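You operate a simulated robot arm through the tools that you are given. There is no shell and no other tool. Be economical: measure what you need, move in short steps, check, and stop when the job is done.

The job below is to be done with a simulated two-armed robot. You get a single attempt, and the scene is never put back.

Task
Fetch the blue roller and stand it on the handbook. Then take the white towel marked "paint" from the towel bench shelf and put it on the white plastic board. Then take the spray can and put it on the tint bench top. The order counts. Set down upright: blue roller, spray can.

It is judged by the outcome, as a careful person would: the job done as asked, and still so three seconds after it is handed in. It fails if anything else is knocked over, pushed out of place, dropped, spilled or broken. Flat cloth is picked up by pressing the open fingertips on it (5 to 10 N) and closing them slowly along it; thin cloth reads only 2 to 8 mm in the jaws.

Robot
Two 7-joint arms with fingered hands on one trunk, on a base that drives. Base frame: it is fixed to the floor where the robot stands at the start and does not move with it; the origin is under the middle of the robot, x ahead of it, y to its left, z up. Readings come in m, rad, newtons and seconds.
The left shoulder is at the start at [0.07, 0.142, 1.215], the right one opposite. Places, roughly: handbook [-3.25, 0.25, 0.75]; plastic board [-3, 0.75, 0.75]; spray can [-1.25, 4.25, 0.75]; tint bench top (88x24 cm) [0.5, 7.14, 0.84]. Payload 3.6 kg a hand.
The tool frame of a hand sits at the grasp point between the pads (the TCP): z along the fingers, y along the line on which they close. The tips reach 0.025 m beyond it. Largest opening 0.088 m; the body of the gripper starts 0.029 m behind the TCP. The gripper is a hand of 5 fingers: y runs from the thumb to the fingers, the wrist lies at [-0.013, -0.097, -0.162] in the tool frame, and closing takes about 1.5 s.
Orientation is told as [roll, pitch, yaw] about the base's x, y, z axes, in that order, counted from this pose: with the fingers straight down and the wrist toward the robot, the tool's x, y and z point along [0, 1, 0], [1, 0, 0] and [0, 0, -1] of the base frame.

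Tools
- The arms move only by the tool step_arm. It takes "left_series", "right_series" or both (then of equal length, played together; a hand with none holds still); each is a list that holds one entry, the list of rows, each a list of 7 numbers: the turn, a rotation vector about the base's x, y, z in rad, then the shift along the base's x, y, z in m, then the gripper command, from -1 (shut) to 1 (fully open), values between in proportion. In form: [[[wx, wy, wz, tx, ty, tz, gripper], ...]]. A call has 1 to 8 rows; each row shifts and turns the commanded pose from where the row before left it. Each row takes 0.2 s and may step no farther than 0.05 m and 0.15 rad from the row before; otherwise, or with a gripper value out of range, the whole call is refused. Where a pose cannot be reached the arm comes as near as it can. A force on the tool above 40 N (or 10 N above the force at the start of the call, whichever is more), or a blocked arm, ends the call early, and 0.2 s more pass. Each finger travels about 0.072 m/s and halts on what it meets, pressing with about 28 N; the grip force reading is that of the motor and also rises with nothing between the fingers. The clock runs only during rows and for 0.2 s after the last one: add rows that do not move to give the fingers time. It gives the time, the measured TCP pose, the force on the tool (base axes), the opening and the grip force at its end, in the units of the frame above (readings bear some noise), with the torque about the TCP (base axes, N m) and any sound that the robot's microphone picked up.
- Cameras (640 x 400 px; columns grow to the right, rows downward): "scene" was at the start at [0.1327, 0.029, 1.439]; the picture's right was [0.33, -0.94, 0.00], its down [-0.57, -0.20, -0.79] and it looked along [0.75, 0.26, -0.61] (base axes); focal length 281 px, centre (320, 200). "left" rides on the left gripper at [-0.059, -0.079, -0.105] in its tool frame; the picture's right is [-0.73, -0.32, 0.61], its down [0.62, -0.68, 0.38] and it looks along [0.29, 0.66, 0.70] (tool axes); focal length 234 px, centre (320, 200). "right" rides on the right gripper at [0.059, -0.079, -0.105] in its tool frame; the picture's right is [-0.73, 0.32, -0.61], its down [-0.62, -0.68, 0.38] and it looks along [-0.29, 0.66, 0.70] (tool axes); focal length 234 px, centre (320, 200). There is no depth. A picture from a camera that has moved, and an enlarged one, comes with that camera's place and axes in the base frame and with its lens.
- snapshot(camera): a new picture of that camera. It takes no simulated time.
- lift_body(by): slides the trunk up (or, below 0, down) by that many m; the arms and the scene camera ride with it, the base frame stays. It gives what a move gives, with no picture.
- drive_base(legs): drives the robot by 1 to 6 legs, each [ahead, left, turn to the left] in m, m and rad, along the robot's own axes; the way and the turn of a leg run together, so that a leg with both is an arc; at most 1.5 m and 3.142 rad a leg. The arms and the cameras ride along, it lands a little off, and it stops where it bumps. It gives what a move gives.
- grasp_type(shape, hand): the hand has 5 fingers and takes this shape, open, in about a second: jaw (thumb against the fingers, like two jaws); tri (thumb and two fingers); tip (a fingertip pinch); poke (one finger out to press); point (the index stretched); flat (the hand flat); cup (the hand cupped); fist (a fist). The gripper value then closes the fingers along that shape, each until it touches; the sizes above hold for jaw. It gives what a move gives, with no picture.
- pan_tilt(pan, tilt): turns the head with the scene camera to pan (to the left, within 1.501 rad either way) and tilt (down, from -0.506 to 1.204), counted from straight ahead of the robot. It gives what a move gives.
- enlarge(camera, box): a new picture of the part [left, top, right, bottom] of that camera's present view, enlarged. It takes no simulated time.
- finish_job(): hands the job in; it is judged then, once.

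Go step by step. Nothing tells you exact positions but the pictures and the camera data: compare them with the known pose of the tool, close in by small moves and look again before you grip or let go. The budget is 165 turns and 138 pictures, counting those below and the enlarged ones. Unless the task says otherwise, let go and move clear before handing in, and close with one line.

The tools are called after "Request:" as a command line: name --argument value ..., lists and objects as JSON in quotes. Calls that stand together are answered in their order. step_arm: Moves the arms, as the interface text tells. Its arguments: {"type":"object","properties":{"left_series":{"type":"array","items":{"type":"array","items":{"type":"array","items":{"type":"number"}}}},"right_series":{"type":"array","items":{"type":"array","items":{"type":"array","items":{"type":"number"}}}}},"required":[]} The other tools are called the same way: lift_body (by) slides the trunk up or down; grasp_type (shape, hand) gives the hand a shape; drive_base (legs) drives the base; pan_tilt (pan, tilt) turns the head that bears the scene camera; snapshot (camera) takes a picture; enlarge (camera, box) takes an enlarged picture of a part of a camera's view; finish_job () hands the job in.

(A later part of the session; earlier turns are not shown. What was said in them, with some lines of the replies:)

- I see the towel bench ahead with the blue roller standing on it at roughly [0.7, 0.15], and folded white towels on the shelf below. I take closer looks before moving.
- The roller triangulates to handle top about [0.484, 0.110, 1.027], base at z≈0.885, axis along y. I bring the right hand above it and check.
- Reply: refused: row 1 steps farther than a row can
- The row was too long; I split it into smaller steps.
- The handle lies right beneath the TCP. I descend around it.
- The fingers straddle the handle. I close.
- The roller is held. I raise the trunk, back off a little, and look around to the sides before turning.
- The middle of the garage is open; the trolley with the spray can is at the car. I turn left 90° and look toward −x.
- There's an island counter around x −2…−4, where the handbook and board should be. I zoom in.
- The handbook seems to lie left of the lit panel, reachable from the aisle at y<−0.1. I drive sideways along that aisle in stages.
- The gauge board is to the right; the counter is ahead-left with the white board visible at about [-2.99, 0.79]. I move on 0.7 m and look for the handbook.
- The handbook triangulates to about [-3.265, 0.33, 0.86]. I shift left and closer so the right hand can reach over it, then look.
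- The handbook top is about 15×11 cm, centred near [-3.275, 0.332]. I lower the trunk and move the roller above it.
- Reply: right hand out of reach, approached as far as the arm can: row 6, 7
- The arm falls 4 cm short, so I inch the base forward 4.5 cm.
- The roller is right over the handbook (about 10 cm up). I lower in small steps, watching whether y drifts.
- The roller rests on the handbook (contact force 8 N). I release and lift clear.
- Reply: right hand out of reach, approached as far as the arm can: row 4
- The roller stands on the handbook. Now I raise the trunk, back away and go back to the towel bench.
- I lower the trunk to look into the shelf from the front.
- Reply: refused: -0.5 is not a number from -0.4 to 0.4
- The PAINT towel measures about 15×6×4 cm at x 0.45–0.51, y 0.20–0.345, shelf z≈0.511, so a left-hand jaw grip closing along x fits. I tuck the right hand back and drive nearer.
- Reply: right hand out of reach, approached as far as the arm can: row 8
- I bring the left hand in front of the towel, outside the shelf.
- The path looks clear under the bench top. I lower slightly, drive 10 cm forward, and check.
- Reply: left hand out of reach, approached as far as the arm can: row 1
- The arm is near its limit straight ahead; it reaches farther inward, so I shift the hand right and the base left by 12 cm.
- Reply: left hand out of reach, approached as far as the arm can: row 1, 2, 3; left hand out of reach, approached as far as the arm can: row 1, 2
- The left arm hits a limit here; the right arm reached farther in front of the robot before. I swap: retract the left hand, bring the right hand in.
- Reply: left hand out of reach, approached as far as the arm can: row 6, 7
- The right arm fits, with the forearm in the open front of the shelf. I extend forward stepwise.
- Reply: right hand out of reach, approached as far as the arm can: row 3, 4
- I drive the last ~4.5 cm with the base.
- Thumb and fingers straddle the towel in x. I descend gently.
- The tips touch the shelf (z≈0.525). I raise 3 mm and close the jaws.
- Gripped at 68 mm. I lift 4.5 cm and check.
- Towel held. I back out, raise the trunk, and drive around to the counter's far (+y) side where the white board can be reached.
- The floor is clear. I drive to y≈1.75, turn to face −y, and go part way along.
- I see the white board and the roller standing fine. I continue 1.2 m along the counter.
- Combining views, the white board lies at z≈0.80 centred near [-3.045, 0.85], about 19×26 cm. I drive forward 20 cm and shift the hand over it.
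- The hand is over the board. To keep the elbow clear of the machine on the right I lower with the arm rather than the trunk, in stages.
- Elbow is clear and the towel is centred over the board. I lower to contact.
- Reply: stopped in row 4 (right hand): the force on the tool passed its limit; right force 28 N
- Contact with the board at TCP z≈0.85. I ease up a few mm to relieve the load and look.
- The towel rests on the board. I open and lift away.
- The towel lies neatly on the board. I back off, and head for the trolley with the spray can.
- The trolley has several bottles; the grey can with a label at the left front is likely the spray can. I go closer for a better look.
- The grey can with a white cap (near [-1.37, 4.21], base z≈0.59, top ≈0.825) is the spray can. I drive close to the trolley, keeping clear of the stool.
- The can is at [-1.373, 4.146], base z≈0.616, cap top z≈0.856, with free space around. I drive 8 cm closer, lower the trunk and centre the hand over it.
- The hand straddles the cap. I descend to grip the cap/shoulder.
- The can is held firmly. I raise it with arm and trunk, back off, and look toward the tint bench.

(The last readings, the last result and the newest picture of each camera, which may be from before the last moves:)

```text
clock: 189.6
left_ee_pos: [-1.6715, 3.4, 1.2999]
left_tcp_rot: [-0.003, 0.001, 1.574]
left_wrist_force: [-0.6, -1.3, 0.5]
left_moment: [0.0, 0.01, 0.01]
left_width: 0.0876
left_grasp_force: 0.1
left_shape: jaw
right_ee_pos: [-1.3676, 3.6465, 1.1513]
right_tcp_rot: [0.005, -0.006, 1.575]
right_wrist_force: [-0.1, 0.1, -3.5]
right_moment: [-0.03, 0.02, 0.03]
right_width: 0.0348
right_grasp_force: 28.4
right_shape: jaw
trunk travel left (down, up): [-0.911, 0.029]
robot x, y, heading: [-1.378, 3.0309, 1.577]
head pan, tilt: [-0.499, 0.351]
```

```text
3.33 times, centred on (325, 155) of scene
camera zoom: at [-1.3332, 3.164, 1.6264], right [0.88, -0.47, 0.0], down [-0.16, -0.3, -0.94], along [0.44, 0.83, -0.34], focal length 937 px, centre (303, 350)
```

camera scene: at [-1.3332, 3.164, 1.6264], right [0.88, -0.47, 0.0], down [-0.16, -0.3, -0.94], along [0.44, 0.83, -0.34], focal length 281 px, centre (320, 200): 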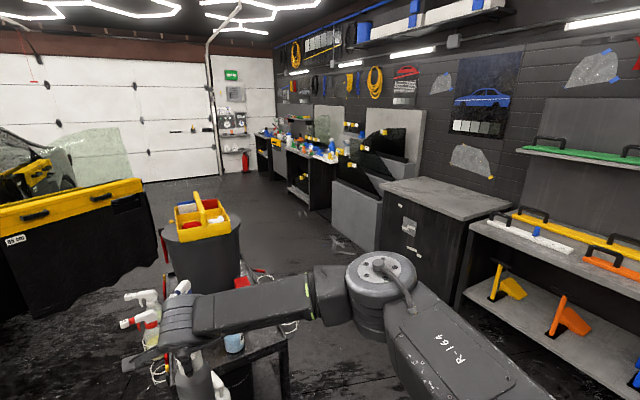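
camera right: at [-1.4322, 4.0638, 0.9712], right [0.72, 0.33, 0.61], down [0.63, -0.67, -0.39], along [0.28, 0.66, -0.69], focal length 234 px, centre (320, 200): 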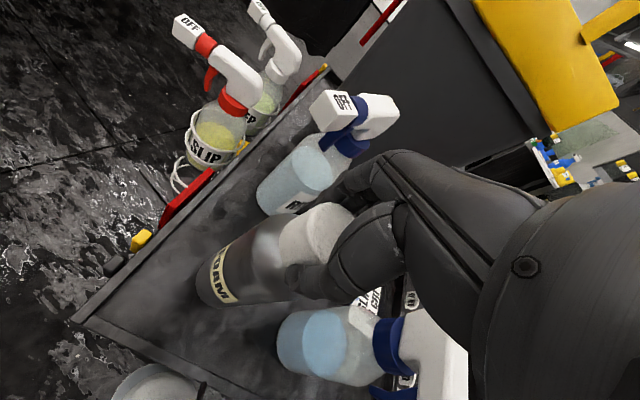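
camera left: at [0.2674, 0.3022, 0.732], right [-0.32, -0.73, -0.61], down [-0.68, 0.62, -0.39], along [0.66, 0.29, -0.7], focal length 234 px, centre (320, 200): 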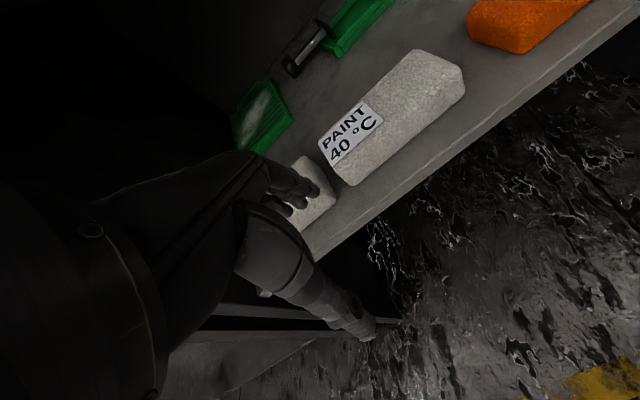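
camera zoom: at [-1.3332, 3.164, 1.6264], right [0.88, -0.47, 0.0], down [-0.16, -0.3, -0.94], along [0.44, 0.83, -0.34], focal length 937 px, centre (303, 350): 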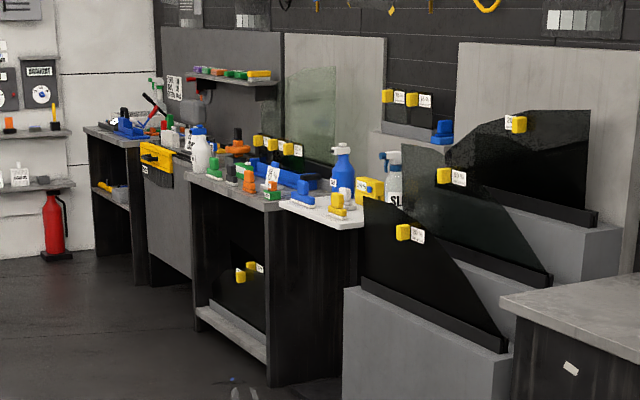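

The tint bench at the wall carries many items; I need a free spot. I drive along the aisle toward it.

Request:
drive_base --legs '[[0, -0.95, 0], [1.5, 0, 0], [1.2, 0, 0]]'

Request:
pan_tilt --pan -0.6 --tilt 0.5

Request:
snapshot --camera "scene"

```text
clock: 207.2
left_ee_pos: [-0.6106, 6.1128, 1.3001]
left_tcp_rot: [-0.005, -0.002, 1.519]
left_wrist_force: [0.3, -0.4, 0.6]
left_moment: [-0.01, 0.01, 0.02]
left_width: 0.0882
left_grasp_force: 0.1
left_shape: jaw
right_ee_pos: [-0.2932, 6.3406, 1.1506]
right_tcp_rot: [0.004, -0.007, 1.52]
right_wrist_force: [0.7, 0.0, -4.3]
right_moment: [-0.04, 0.0, 0.02]
right_width: 0.0349
right_grasp_force: 27.9
right_shape: jaw
trunk travel left (down, up): [-0.911, 0.029]
robot x, y, heading: [-0.3369, 5.7286, 1.523]
head pan, tilt: [-0.499, 0.351]
```

```text
clock: 207.9
left_ee_pos: [-0.6112, 6.1142, 1.3009]
left_tcp_rot: [-0.004, 0.001, 1.519]
left_wrist_force: [-0.1, 0.0, -0.7]
left_moment: [-0.01, -0.02, 0.02]
left_width: 0.0878
left_grasp_force: 0.0
left_shape: jaw
right_ee_pos: [-0.2928, 6.3424, 1.1505]
right_tcp_rot: [0.004, -0.006, 1.523]
right_wrist_force: [0.0, 0.6, -3.2]
right_moment: [-0.03, 0.0, -0.01]
right_width: 0.0346
right_grasp_force: 28.3
right_shape: jaw
trunk travel left (down, up): [-0.911, 0.029]
robot x, y, heading: [-0.3374, 5.7283, 1.524]
head pan, tilt: [-0.6, 0.499]
```

```text
48 pictures are left
camera scene: at [-0.2789, 5.8515, 1.6128], right [0.8, -0.6, 0.0], down [-0.29, -0.38, -0.88], along [0.53, 0.7, -0.48], focal length 281 px, centre (320, 200)
```

scene: 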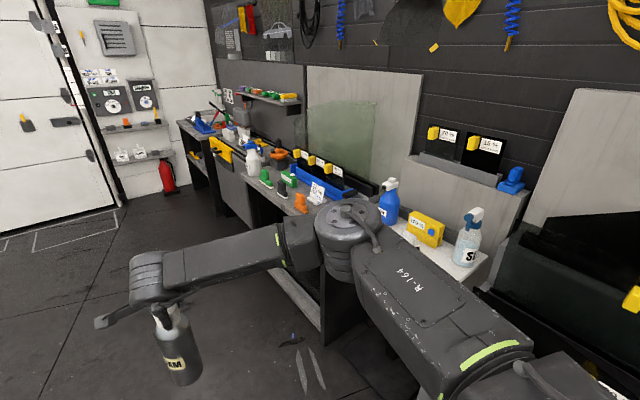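

I move up to y≈6.9, shift away from the bench, then turn to face it.

Request:
drive_base --legs '[[1.2, 0.15, 0.0], [0, 0, -1.52]]'

Request:
pan_tilt --pan 0.0 --tilt 0.6

Request:
snapshot --camera "scene"

Request:
snapshot --camera "right"

```text
clock: 217.8
left_ee_pos: [-0.0717, 7.2418, 1.3002]
left_tcp_rot: [-0.004, -0.001, 0.019]
left_wrist_force: [-0.4, -0.1, 0.4]
left_moment: [0.04, -0.01, -0.05]
left_width: 0.0877
left_grasp_force: 0.1
left_shape: jaw
right_ee_pos: [0.1779, 6.9418, 1.1509]
right_tcp_rot: [0.005, -0.006, 0.021]
right_wrist_force: [-0.6, 0.5, -3.9]
right_moment: [0.0, 0.02, -0.03]
right_width: 0.0344
right_grasp_force: 27.8
right_shape: jaw
trunk travel left (down, up): [-0.911, 0.029]
robot x, y, heading: [-0.4343, 6.9411, 0.024]
head pan, tilt: [-0.6, 0.499]
```

```text
clock: 218.8
left_ee_pos: [-0.0712, 7.2426, 1.3001]
left_tcp_rot: [-0.004, 0.0, 0.018]
left_wrist_force: [-0.6, -0.5, 0.2]
left_moment: [-0.02, -0.01, 0.02]
left_width: 0.0877
left_grasp_force: 0.1
left_shape: jaw
right_ee_pos: [0.1782, 6.9424, 1.151]
right_tcp_rot: [0.003, -0.006, 0.021]
right_wrist_force: [1.5, -0.8, -3.1]
right_moment: [-0.01, 0.0, 0.0]
right_width: 0.0345
right_grasp_force: 28.4
right_shape: jaw
trunk travel left (down, up): [-0.911, 0.029]
robot x, y, heading: [-0.4366, 6.9409, 0.021]
head pan, tilt: [0.0, 0.6]
```

```text
47 pictures are left
camera scene: at [-0.2968, 6.9452, 1.6037], right [0.02, -1.0, 0.0], down [-0.57, -0.01, -0.82], along [0.82, 0.02, -0.57], focal length 281 px, centre (320, 200)
```

scene: 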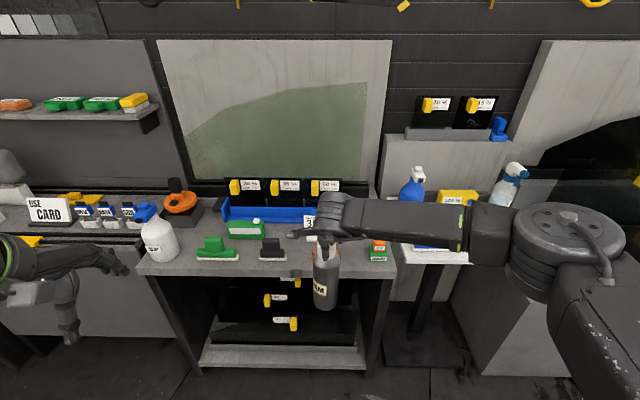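

```text
46 pictures are left
camera right: at [0.0985, 6.9977, 1.2546], right [0.33, -0.72, 0.61], down [-0.67, -0.64, -0.39], along [0.67, -0.27, -0.69], focal length 234 px, centre (320, 200)
```

right: 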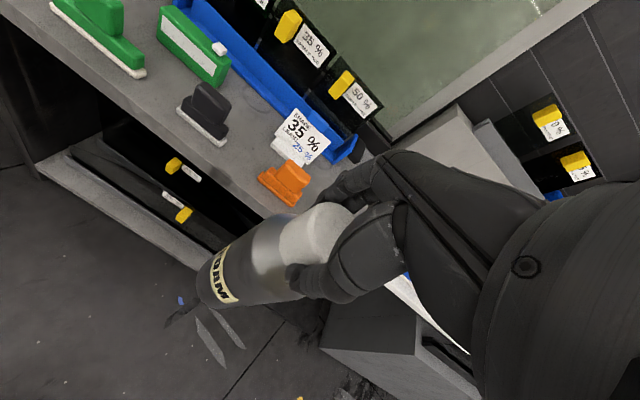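

Request:
enlarge --camera "scene" --box '[120, 170, 420, 290]'

Request:
snapshot --camera "left"

```text
2.13 times, centred on (270, 230) of scene
camera zoom: at [-0.2968, 6.9452, 1.6037], right [0.02, -1.0, 0.0], down [-0.57, -0.01, -0.82], along [0.82, 0.02, -0.57], focal length 600 px, centre (427, 136)
```

zoom: 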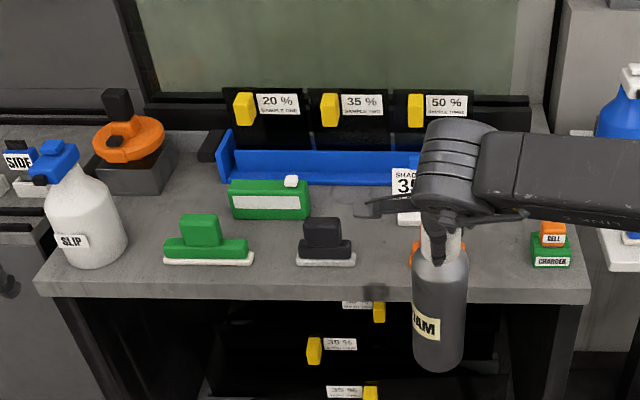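

```text
44 pictures are left
camera left: at [-0.149, 7.1822, 1.4063], right [-0.31, -0.73, -0.61], down [-0.69, 0.61, -0.39], along [0.65, 0.3, -0.7], focal length 234 px, centre (320, 200)
```

left: 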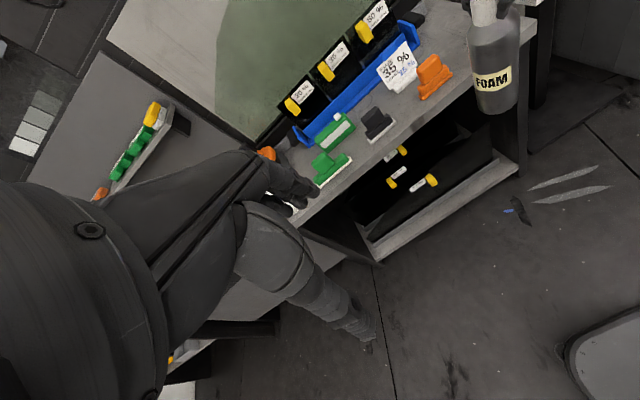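

A clear gap lies on the bench front between the orange block (y≈6.94) and the charger (y≈6.75), centre about [0.435, 6.843]. I shift the hand in line with it first, raised, and look.

Request:
step_arm --right_series '[[[0, 0, 0, 0, -0.03, 0.01, -1], [0, 0, 0, 0, -0.03, 0.01, -1], [0, 0, 0, 0, -0.03, 0.01, -1], [0, 0, 0, 0, -0.012, 0.0, -1], [0, 0, 0, 0, 0, 0, -1]]]'

Request:
enlarge --camera "scene" --box '[240, 150, 480, 310]'

Request:
snapshot --camera "right"

```text
clock: 220.0
left_ee_pos: [-0.0706, 7.2426, 1.3006]
left_tcp_rot: [-0.003, 0.001, 0.02]
left_wrist_force: [0.4, 0.5, -0.4]
left_moment: [-0.03, -0.04, -0.04]
left_width: 0.0878
left_grasp_force: 0.0
left_shape: jaw
right_ee_pos: [0.1771, 6.8399, 1.181]
right_tcp_rot: [0.004, -0.005, 0.021]
right_wrist_force: [0.6, -0.2, -3.5]
right_moment: [0.01, 0.01, 0.01]
right_width: 0.0341
right_grasp_force: 27.8
right_shape: jaw
trunk travel left (down, up): [-0.911, 0.029]
robot x, y, heading: [-0.434, 6.9417, 0.022]
head pan, tilt: [0.0, 0.6]
```

```text
2.50 times, centred on (360, 230) of scene
camera zoom: at [-0.2966, 6.9454, 1.6036], right [0.02, -1.0, 0.0], down [-0.57, -0.01, -0.82], along [0.82, 0.02, -0.57], focal length 703 px, centre (220, 125)
```

zoom: 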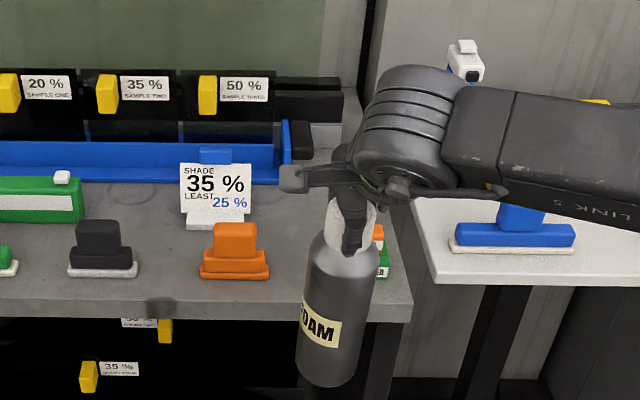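

```text
42 pictures are left
camera right: at [0.0974, 6.8964, 1.2847], right [0.33, -0.72, 0.61], down [-0.67, -0.64, -0.39], along [0.67, -0.27, -0.69], focal length 234 px, centre (320, 200)
```

right: 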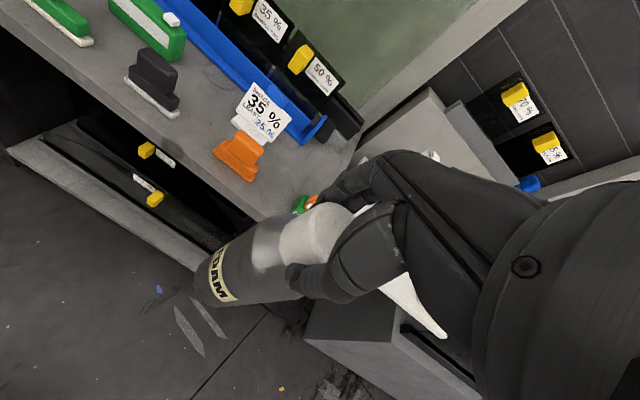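

The gap is confirmed. I drive 25 cm forward with the can held above everything.

Request:
drive_base --legs '[[0.25, 0, -0.02]]'

Request:
snapshot --camera "scene"

Request:
snapshot --camera "right"

```text
clock: 221.8
left_ee_pos: [0.1868, 7.2359, 1.3006]
left_tcp_rot: [-0.005, 0.0, -0.005]
left_wrist_force: [-0.2, 0.5, -0.6]
left_moment: [0.0, -0.03, 0.01]
left_width: 0.0879
left_grasp_force: 0.1
left_shape: jaw
right_ee_pos: [0.4278, 6.8294, 1.1822]
right_tcp_rot: [0.004, -0.008, -0.002]
right_wrist_force: [0.3, -0.1, -2.6]
right_moment: [-0.02, -0.01, 0.0]
right_width: 0.0346
right_grasp_force: 27.6
right_shape: jaw
trunk travel left (down, up): [-0.911, 0.029]
robot x, y, heading: [-0.1759, 6.9474, 0.001]
head pan, tilt: [0.0, 0.6]
```

```text
41 pictures are left
camera scene: at [-0.0453, 6.9444, 1.604], right [0.0, -1.0, 0.0], down [-0.56, 0.0, -0.83], along [0.83, 0.0, -0.56], focal length 281 px, centre (320, 200)
```

scene: 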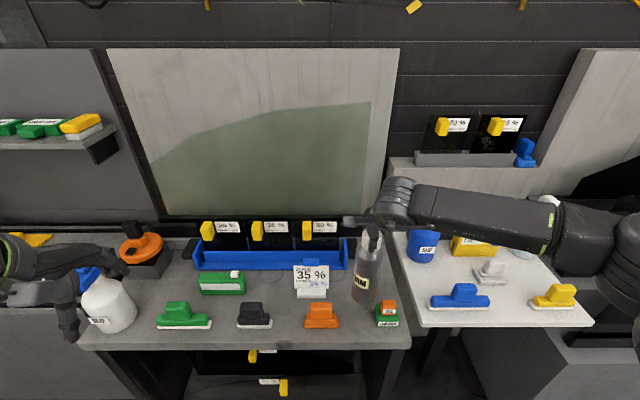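

```text
40 pictures are left
camera right: at [0.3481, 6.8865, 1.2859], right [0.32, -0.73, 0.61], down [-0.68, -0.62, -0.39], along [0.66, -0.29, -0.69], focal length 234 px, centre (320, 200)
```

right: 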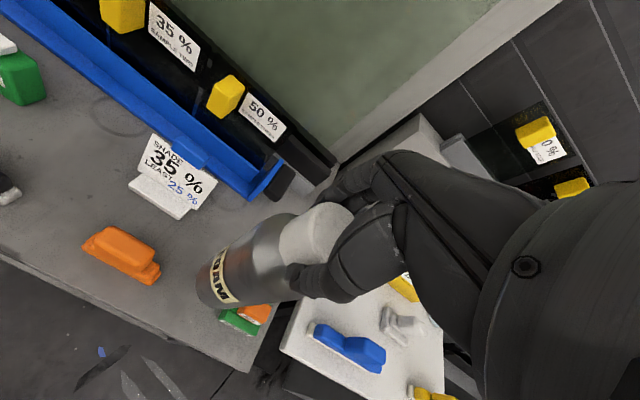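

Aligned. I move 4.5 cm deeper and lower to just above the bench.

Request:
step_arm --right_series '[[[0, 0, 0, 0.025, 0.004, 0, -1], [0, 0, 0, 0.02, 0, -0.01, -1], [0, 0, 0, 0, 0, -0.03, -1], [0, 0, 0, 0, 0, -0.03, -1], [0, 0, 0, 0, 0, -0.03, -1], [0, 0, 0, 0, 0, 0, -1]]]'

Request:
snapshot --camera "right"

Request:
enlarge --camera "scene" --box '[250, 190, 450, 350]'

```text
clock: 223.2
left_ee_pos: [0.1896, 7.2353, 1.3007]
left_tcp_rot: [0.0, -0.001, -0.003]
left_wrist_force: [-0.2, 0.0, 0.1]
left_moment: [0.03, -0.01, 0.02]
left_width: 0.0878
left_grasp_force: 0.1
left_shape: jaw
right_ee_pos: [0.4736, 6.8333, 1.0799]
right_tcp_rot: [0.003, -0.005, -0.003]
right_wrist_force: [-0.4, 0.2, -3.4]
right_moment: [0.03, 0.01, -0.01]
right_width: 0.0345
right_grasp_force: 28.1
right_shape: jaw
trunk travel left (down, up): [-0.911, 0.029]
robot x, y, heading: [-0.1802, 6.9448, -0.001]
head pan, tilt: [0.0, 0.6]
```

```text
39 pictures are left
camera right: at [0.3948, 6.8914, 1.1842], right [0.32, -0.73, 0.61], down [-0.68, -0.62, -0.39], along [0.66, -0.29, -0.69], focal length 234 px, centre (320, 200)
```

right: 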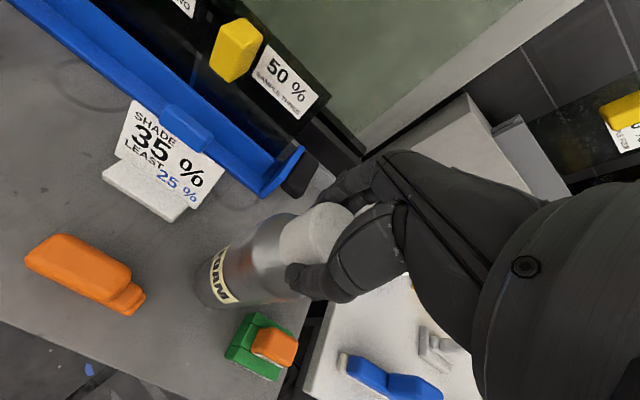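

```text
2.50 times, centred on (350, 270) of scene
camera zoom: at [-0.0419, 6.9442, 1.6036], right [0.0, -1.0, 0.0], down [-0.57, 0.0, -0.82], along [0.82, 0.0, -0.57], focal length 703 px, centre (245, 25)
```

zoom: 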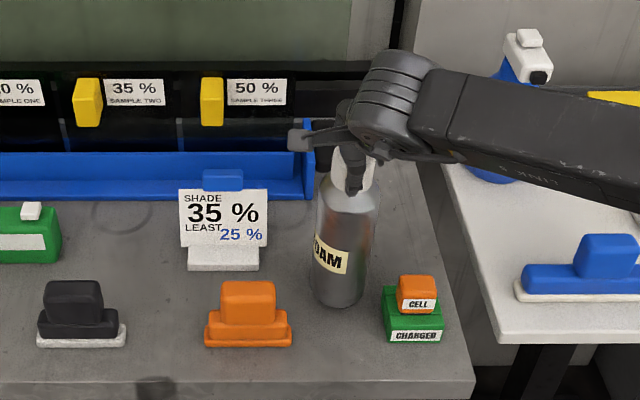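

Clear space around it. I lower gently to contact.

Request:
step_arm --right_series '[[[0, 0, 0, 0, 0, -0.007, -1], [0, 0, 0, 0, 0, -0.004, -1], [0, 0, 0, 0, 0, 0, -1]]]'

```text
clock: 224.0
left_ee_pos: [0.1898, 7.2349, 1.3005]
left_tcp_rot: [-0.003, 0.0, -0.005]
left_wrist_force: [0.1, -0.3, -0.1]
left_moment: [-0.01, 0.0, 0.01]
left_width: 0.0877
left_grasp_force: 0.0
left_shape: jaw
right_ee_pos: [0.4723, 6.8335, 1.0719]
right_tcp_rot: [0.005, -0.006, -0.003]
right_wrist_force: [0.0, -0.2, -3.6]
right_moment: [-0.03, -0.01, 0.04]
right_width: 0.0342
right_grasp_force: 27.7
right_shape: jaw
trunk travel left (down, up): [-0.911, 0.029]
robot x, y, heading: [-0.1806, 6.9455, -0.001]
head pan, tilt: [0.0, 0.6]
```

Request:
step_arm --right_series '[[[0, 0, 0, 0, 0, -0.004, -1], [0, 0, 0, 0, 0, -0.003, -1], [0, 0, 0, 0, 0, 0, -1]]]'

```text
clock: 224.8
left_ee_pos: [0.1885, 7.2369, 1.3009]
left_tcp_rot: [-0.003, -0.001, -0.003]
left_wrist_force: [0.0, 0.3, 0.3]
left_moment: [0.01, -0.03, 0.0]
left_width: 0.088
left_grasp_force: 0.1
left_shape: jaw
right_ee_pos: [0.4716, 6.8331, 1.0653]
right_tcp_rot: [0.003, -0.011, -0.001]
right_wrist_force: [2.8, -0.5, 14.8]
right_moment: [-0.02, -0.12, 0.02]
right_width: 0.0353
right_grasp_force: 27.7
right_shape: jaw
trunk travel left (down, up): [-0.911, 0.029]
robot x, y, heading: [-0.1846, 6.9477, -0.005]
head pan, tilt: [0.0, 0.6]
```

Contact. I ease 2 mm, then open.

Request:
step_arm --right_series '[[[0, 0, 0, 0, 0, 0.002, -1], [0, 0, 0, 0, 0, 0, -1]]]'

Request:
enlarge --camera "scene" --box '[250, 190, 450, 350]'

```text
clock: 225.4
left_ee_pos: [0.188, 7.2363, 1.3004]
left_tcp_rot: [-0.004, -0.003, -0.007]
left_wrist_force: [-0.9, -0.1, 0.5]
left_moment: [0.0, 0.0, -0.02]
left_width: 0.0876
left_grasp_force: 0.0
left_shape: jaw
right_ee_pos: [0.4726, 6.8325, 1.0674]
right_tcp_rot: [0.002, -0.008, -0.002]
right_wrist_force: [2.5, 0.4, 11.4]
right_moment: [-0.01, -0.12, -0.01]
right_width: 0.0351
right_grasp_force: 27.9
right_shape: jaw
trunk travel left (down, up): [-0.911, 0.029]
robot x, y, heading: [-0.1839, 6.9453, -0.003]
head pan, tilt: [0.0, 0.6]
```

```text
2.50 times, centred on (350, 270) of scene
camera zoom: at [-0.0445, 6.945, 1.6039], right [0.0, -1.0, 0.0], down [-0.56, 0.0, -0.83], along [0.83, 0.0, -0.56], focal length 703 px, centre (245, 25)
```

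zoom: 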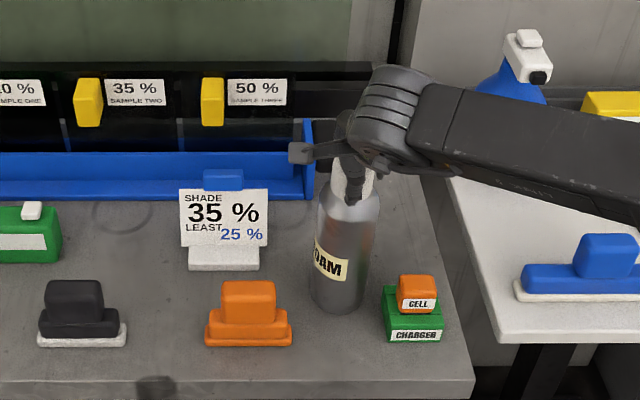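

Upright on the bench. I open the fingers.

Request:
step_arm --right_series '[[[0, 0, 0, 0, 0, 0, -0.15], [0, 0, 0, 0, 0, 0, 0.1], [0, 0, 0, 0, 0, 0, 0.4], [0, 0, 0, 0, 0, 0, 0.8], [0, 0, 0, 0, 0, 0, 1], [0, 0, 0, 0, 0, 0, 1]]]'

Request:
enlarge --camera "scene" --box '[250, 190, 450, 350]'

```text
clock: 226.8
left_ee_pos: [0.1906, 7.2358, 1.3023]
left_tcp_rot: [-0.004, 0.0, -0.004]
left_wrist_force: [-0.3, 0.0, -0.7]
left_moment: [-0.03, 0.02, 0.01]
left_width: 0.088
left_grasp_force: 0.0
left_shape: jaw
right_ee_pos: [0.4732, 6.8328, 1.0649]
right_tcp_rot: [0.004, -0.008, -0.001]
right_wrist_force: [0.7, 0.4, -0.2]
right_moment: [0.01, -0.02, -0.01]
right_width: 0.0876
right_grasp_force: 0.1
right_shape: jaw
trunk travel left (down, up): [-0.911, 0.029]
robot x, y, heading: [-0.1828, 6.944, -0.004]
head pan, tilt: [0.0, 0.6]
```

```text
2.50 times, centred on (350, 270) of scene
camera zoom: at [-0.0429, 6.9445, 1.6037], right [0.0, -1.0, 0.0], down [-0.56, 0.0, -0.83], along [0.83, 0.0, -0.56], focal length 703 px, centre (245, 25)
```

zoom: 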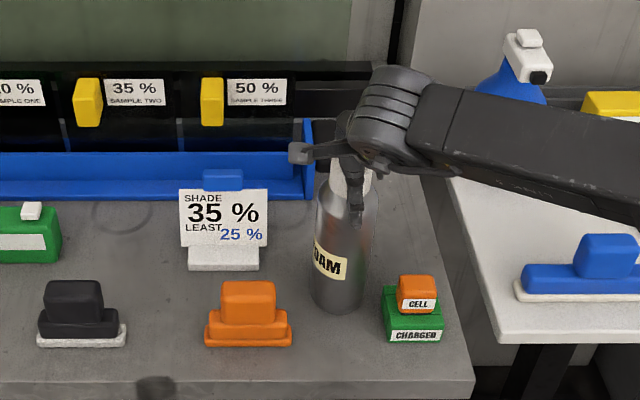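

The can stands. I lift straight up and check.

Request:
step_arm --right_series '[[[0, 0, 0, 0, 0, 0.02, 1], [0, 0, 0, 0, 0, 0.03, 1], [0, 0, 0, 0, 0, 0.035, 1], [0, 0, 0, 0, 0, 0.035, 1], [0, 0, 0, 0, 0, 0, 1]]]'

Request:
drive_base --legs '[[-0.35, 0, 0]]'

Request:
snapshot --camera "scene"

```text
clock: 228.0
left_ee_pos: [0.1909, 7.2351, 1.301]
left_tcp_rot: [-0.003, 0.0, -0.005]
left_wrist_force: [1.0, -0.1, 0.8]
left_moment: [0.0, -0.02, 0.01]
left_width: 0.0878
left_grasp_force: 0.1
left_shape: jaw
right_ee_pos: [0.4713, 6.8311, 1.1859]
right_tcp_rot: [0.002, -0.005, -0.003]
right_wrist_force: [0.1, -0.4, 0.7]
right_moment: [0.03, 0.0, -0.05]
right_width: 0.0877
right_grasp_force: 0.1
right_shape: jaw
trunk travel left (down, up): [-0.911, 0.029]
robot x, y, heading: [-0.1817, 6.9446, -0.007]
head pan, tilt: [0.0, 0.6]
```

```text
clock: 230.3
left_ee_pos: [-0.1635, 7.2374, 1.3]
left_tcp_rot: [-0.004, 0.002, -0.003]
left_wrist_force: [0.6, 0.4, 0.6]
left_moment: [-0.03, 0.02, 0.0]
left_width: 0.0878
left_grasp_force: 0.0
left_shape: jaw
right_ee_pos: [0.1178, 6.8324, 1.185]
right_tcp_rot: [0.003, -0.004, -0.001]
right_wrist_force: [0.5, 0.4, -0.3]
right_moment: [0.02, 0.01, -0.01]
right_width: 0.0874
right_grasp_force: 0.1
right_shape: jaw
trunk travel left (down, up): [-0.911, 0.029]
robot x, y, heading: [-0.5404, 6.9459, -0.002]
head pan, tilt: [0.0, 0.6]
```

```text
35 pictures are left
camera scene: at [-0.396, 6.9452, 1.6034], right [0.0, -1.0, 0.0], down [-0.57, 0.0, -0.82], along [0.82, 0.0, -0.57], focal length 281 px, centre (320, 200)
```

scene: 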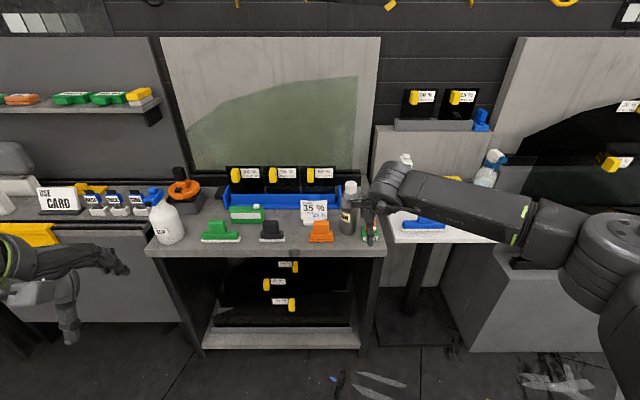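

The can stands upright on the tint bench, the hands are clear, and the roller and towel were in place when I last saw them. I hand the job in.

Request:
finish_job

```text
The job is handed in.
```

The job is handed in, done in the order asked: the blue roller stands on the handbook, the white "PAINT" towel lies on the white plastic board, and the can labelled "FOAM", which I took to be the spray can, stands upright on the tint bench top.
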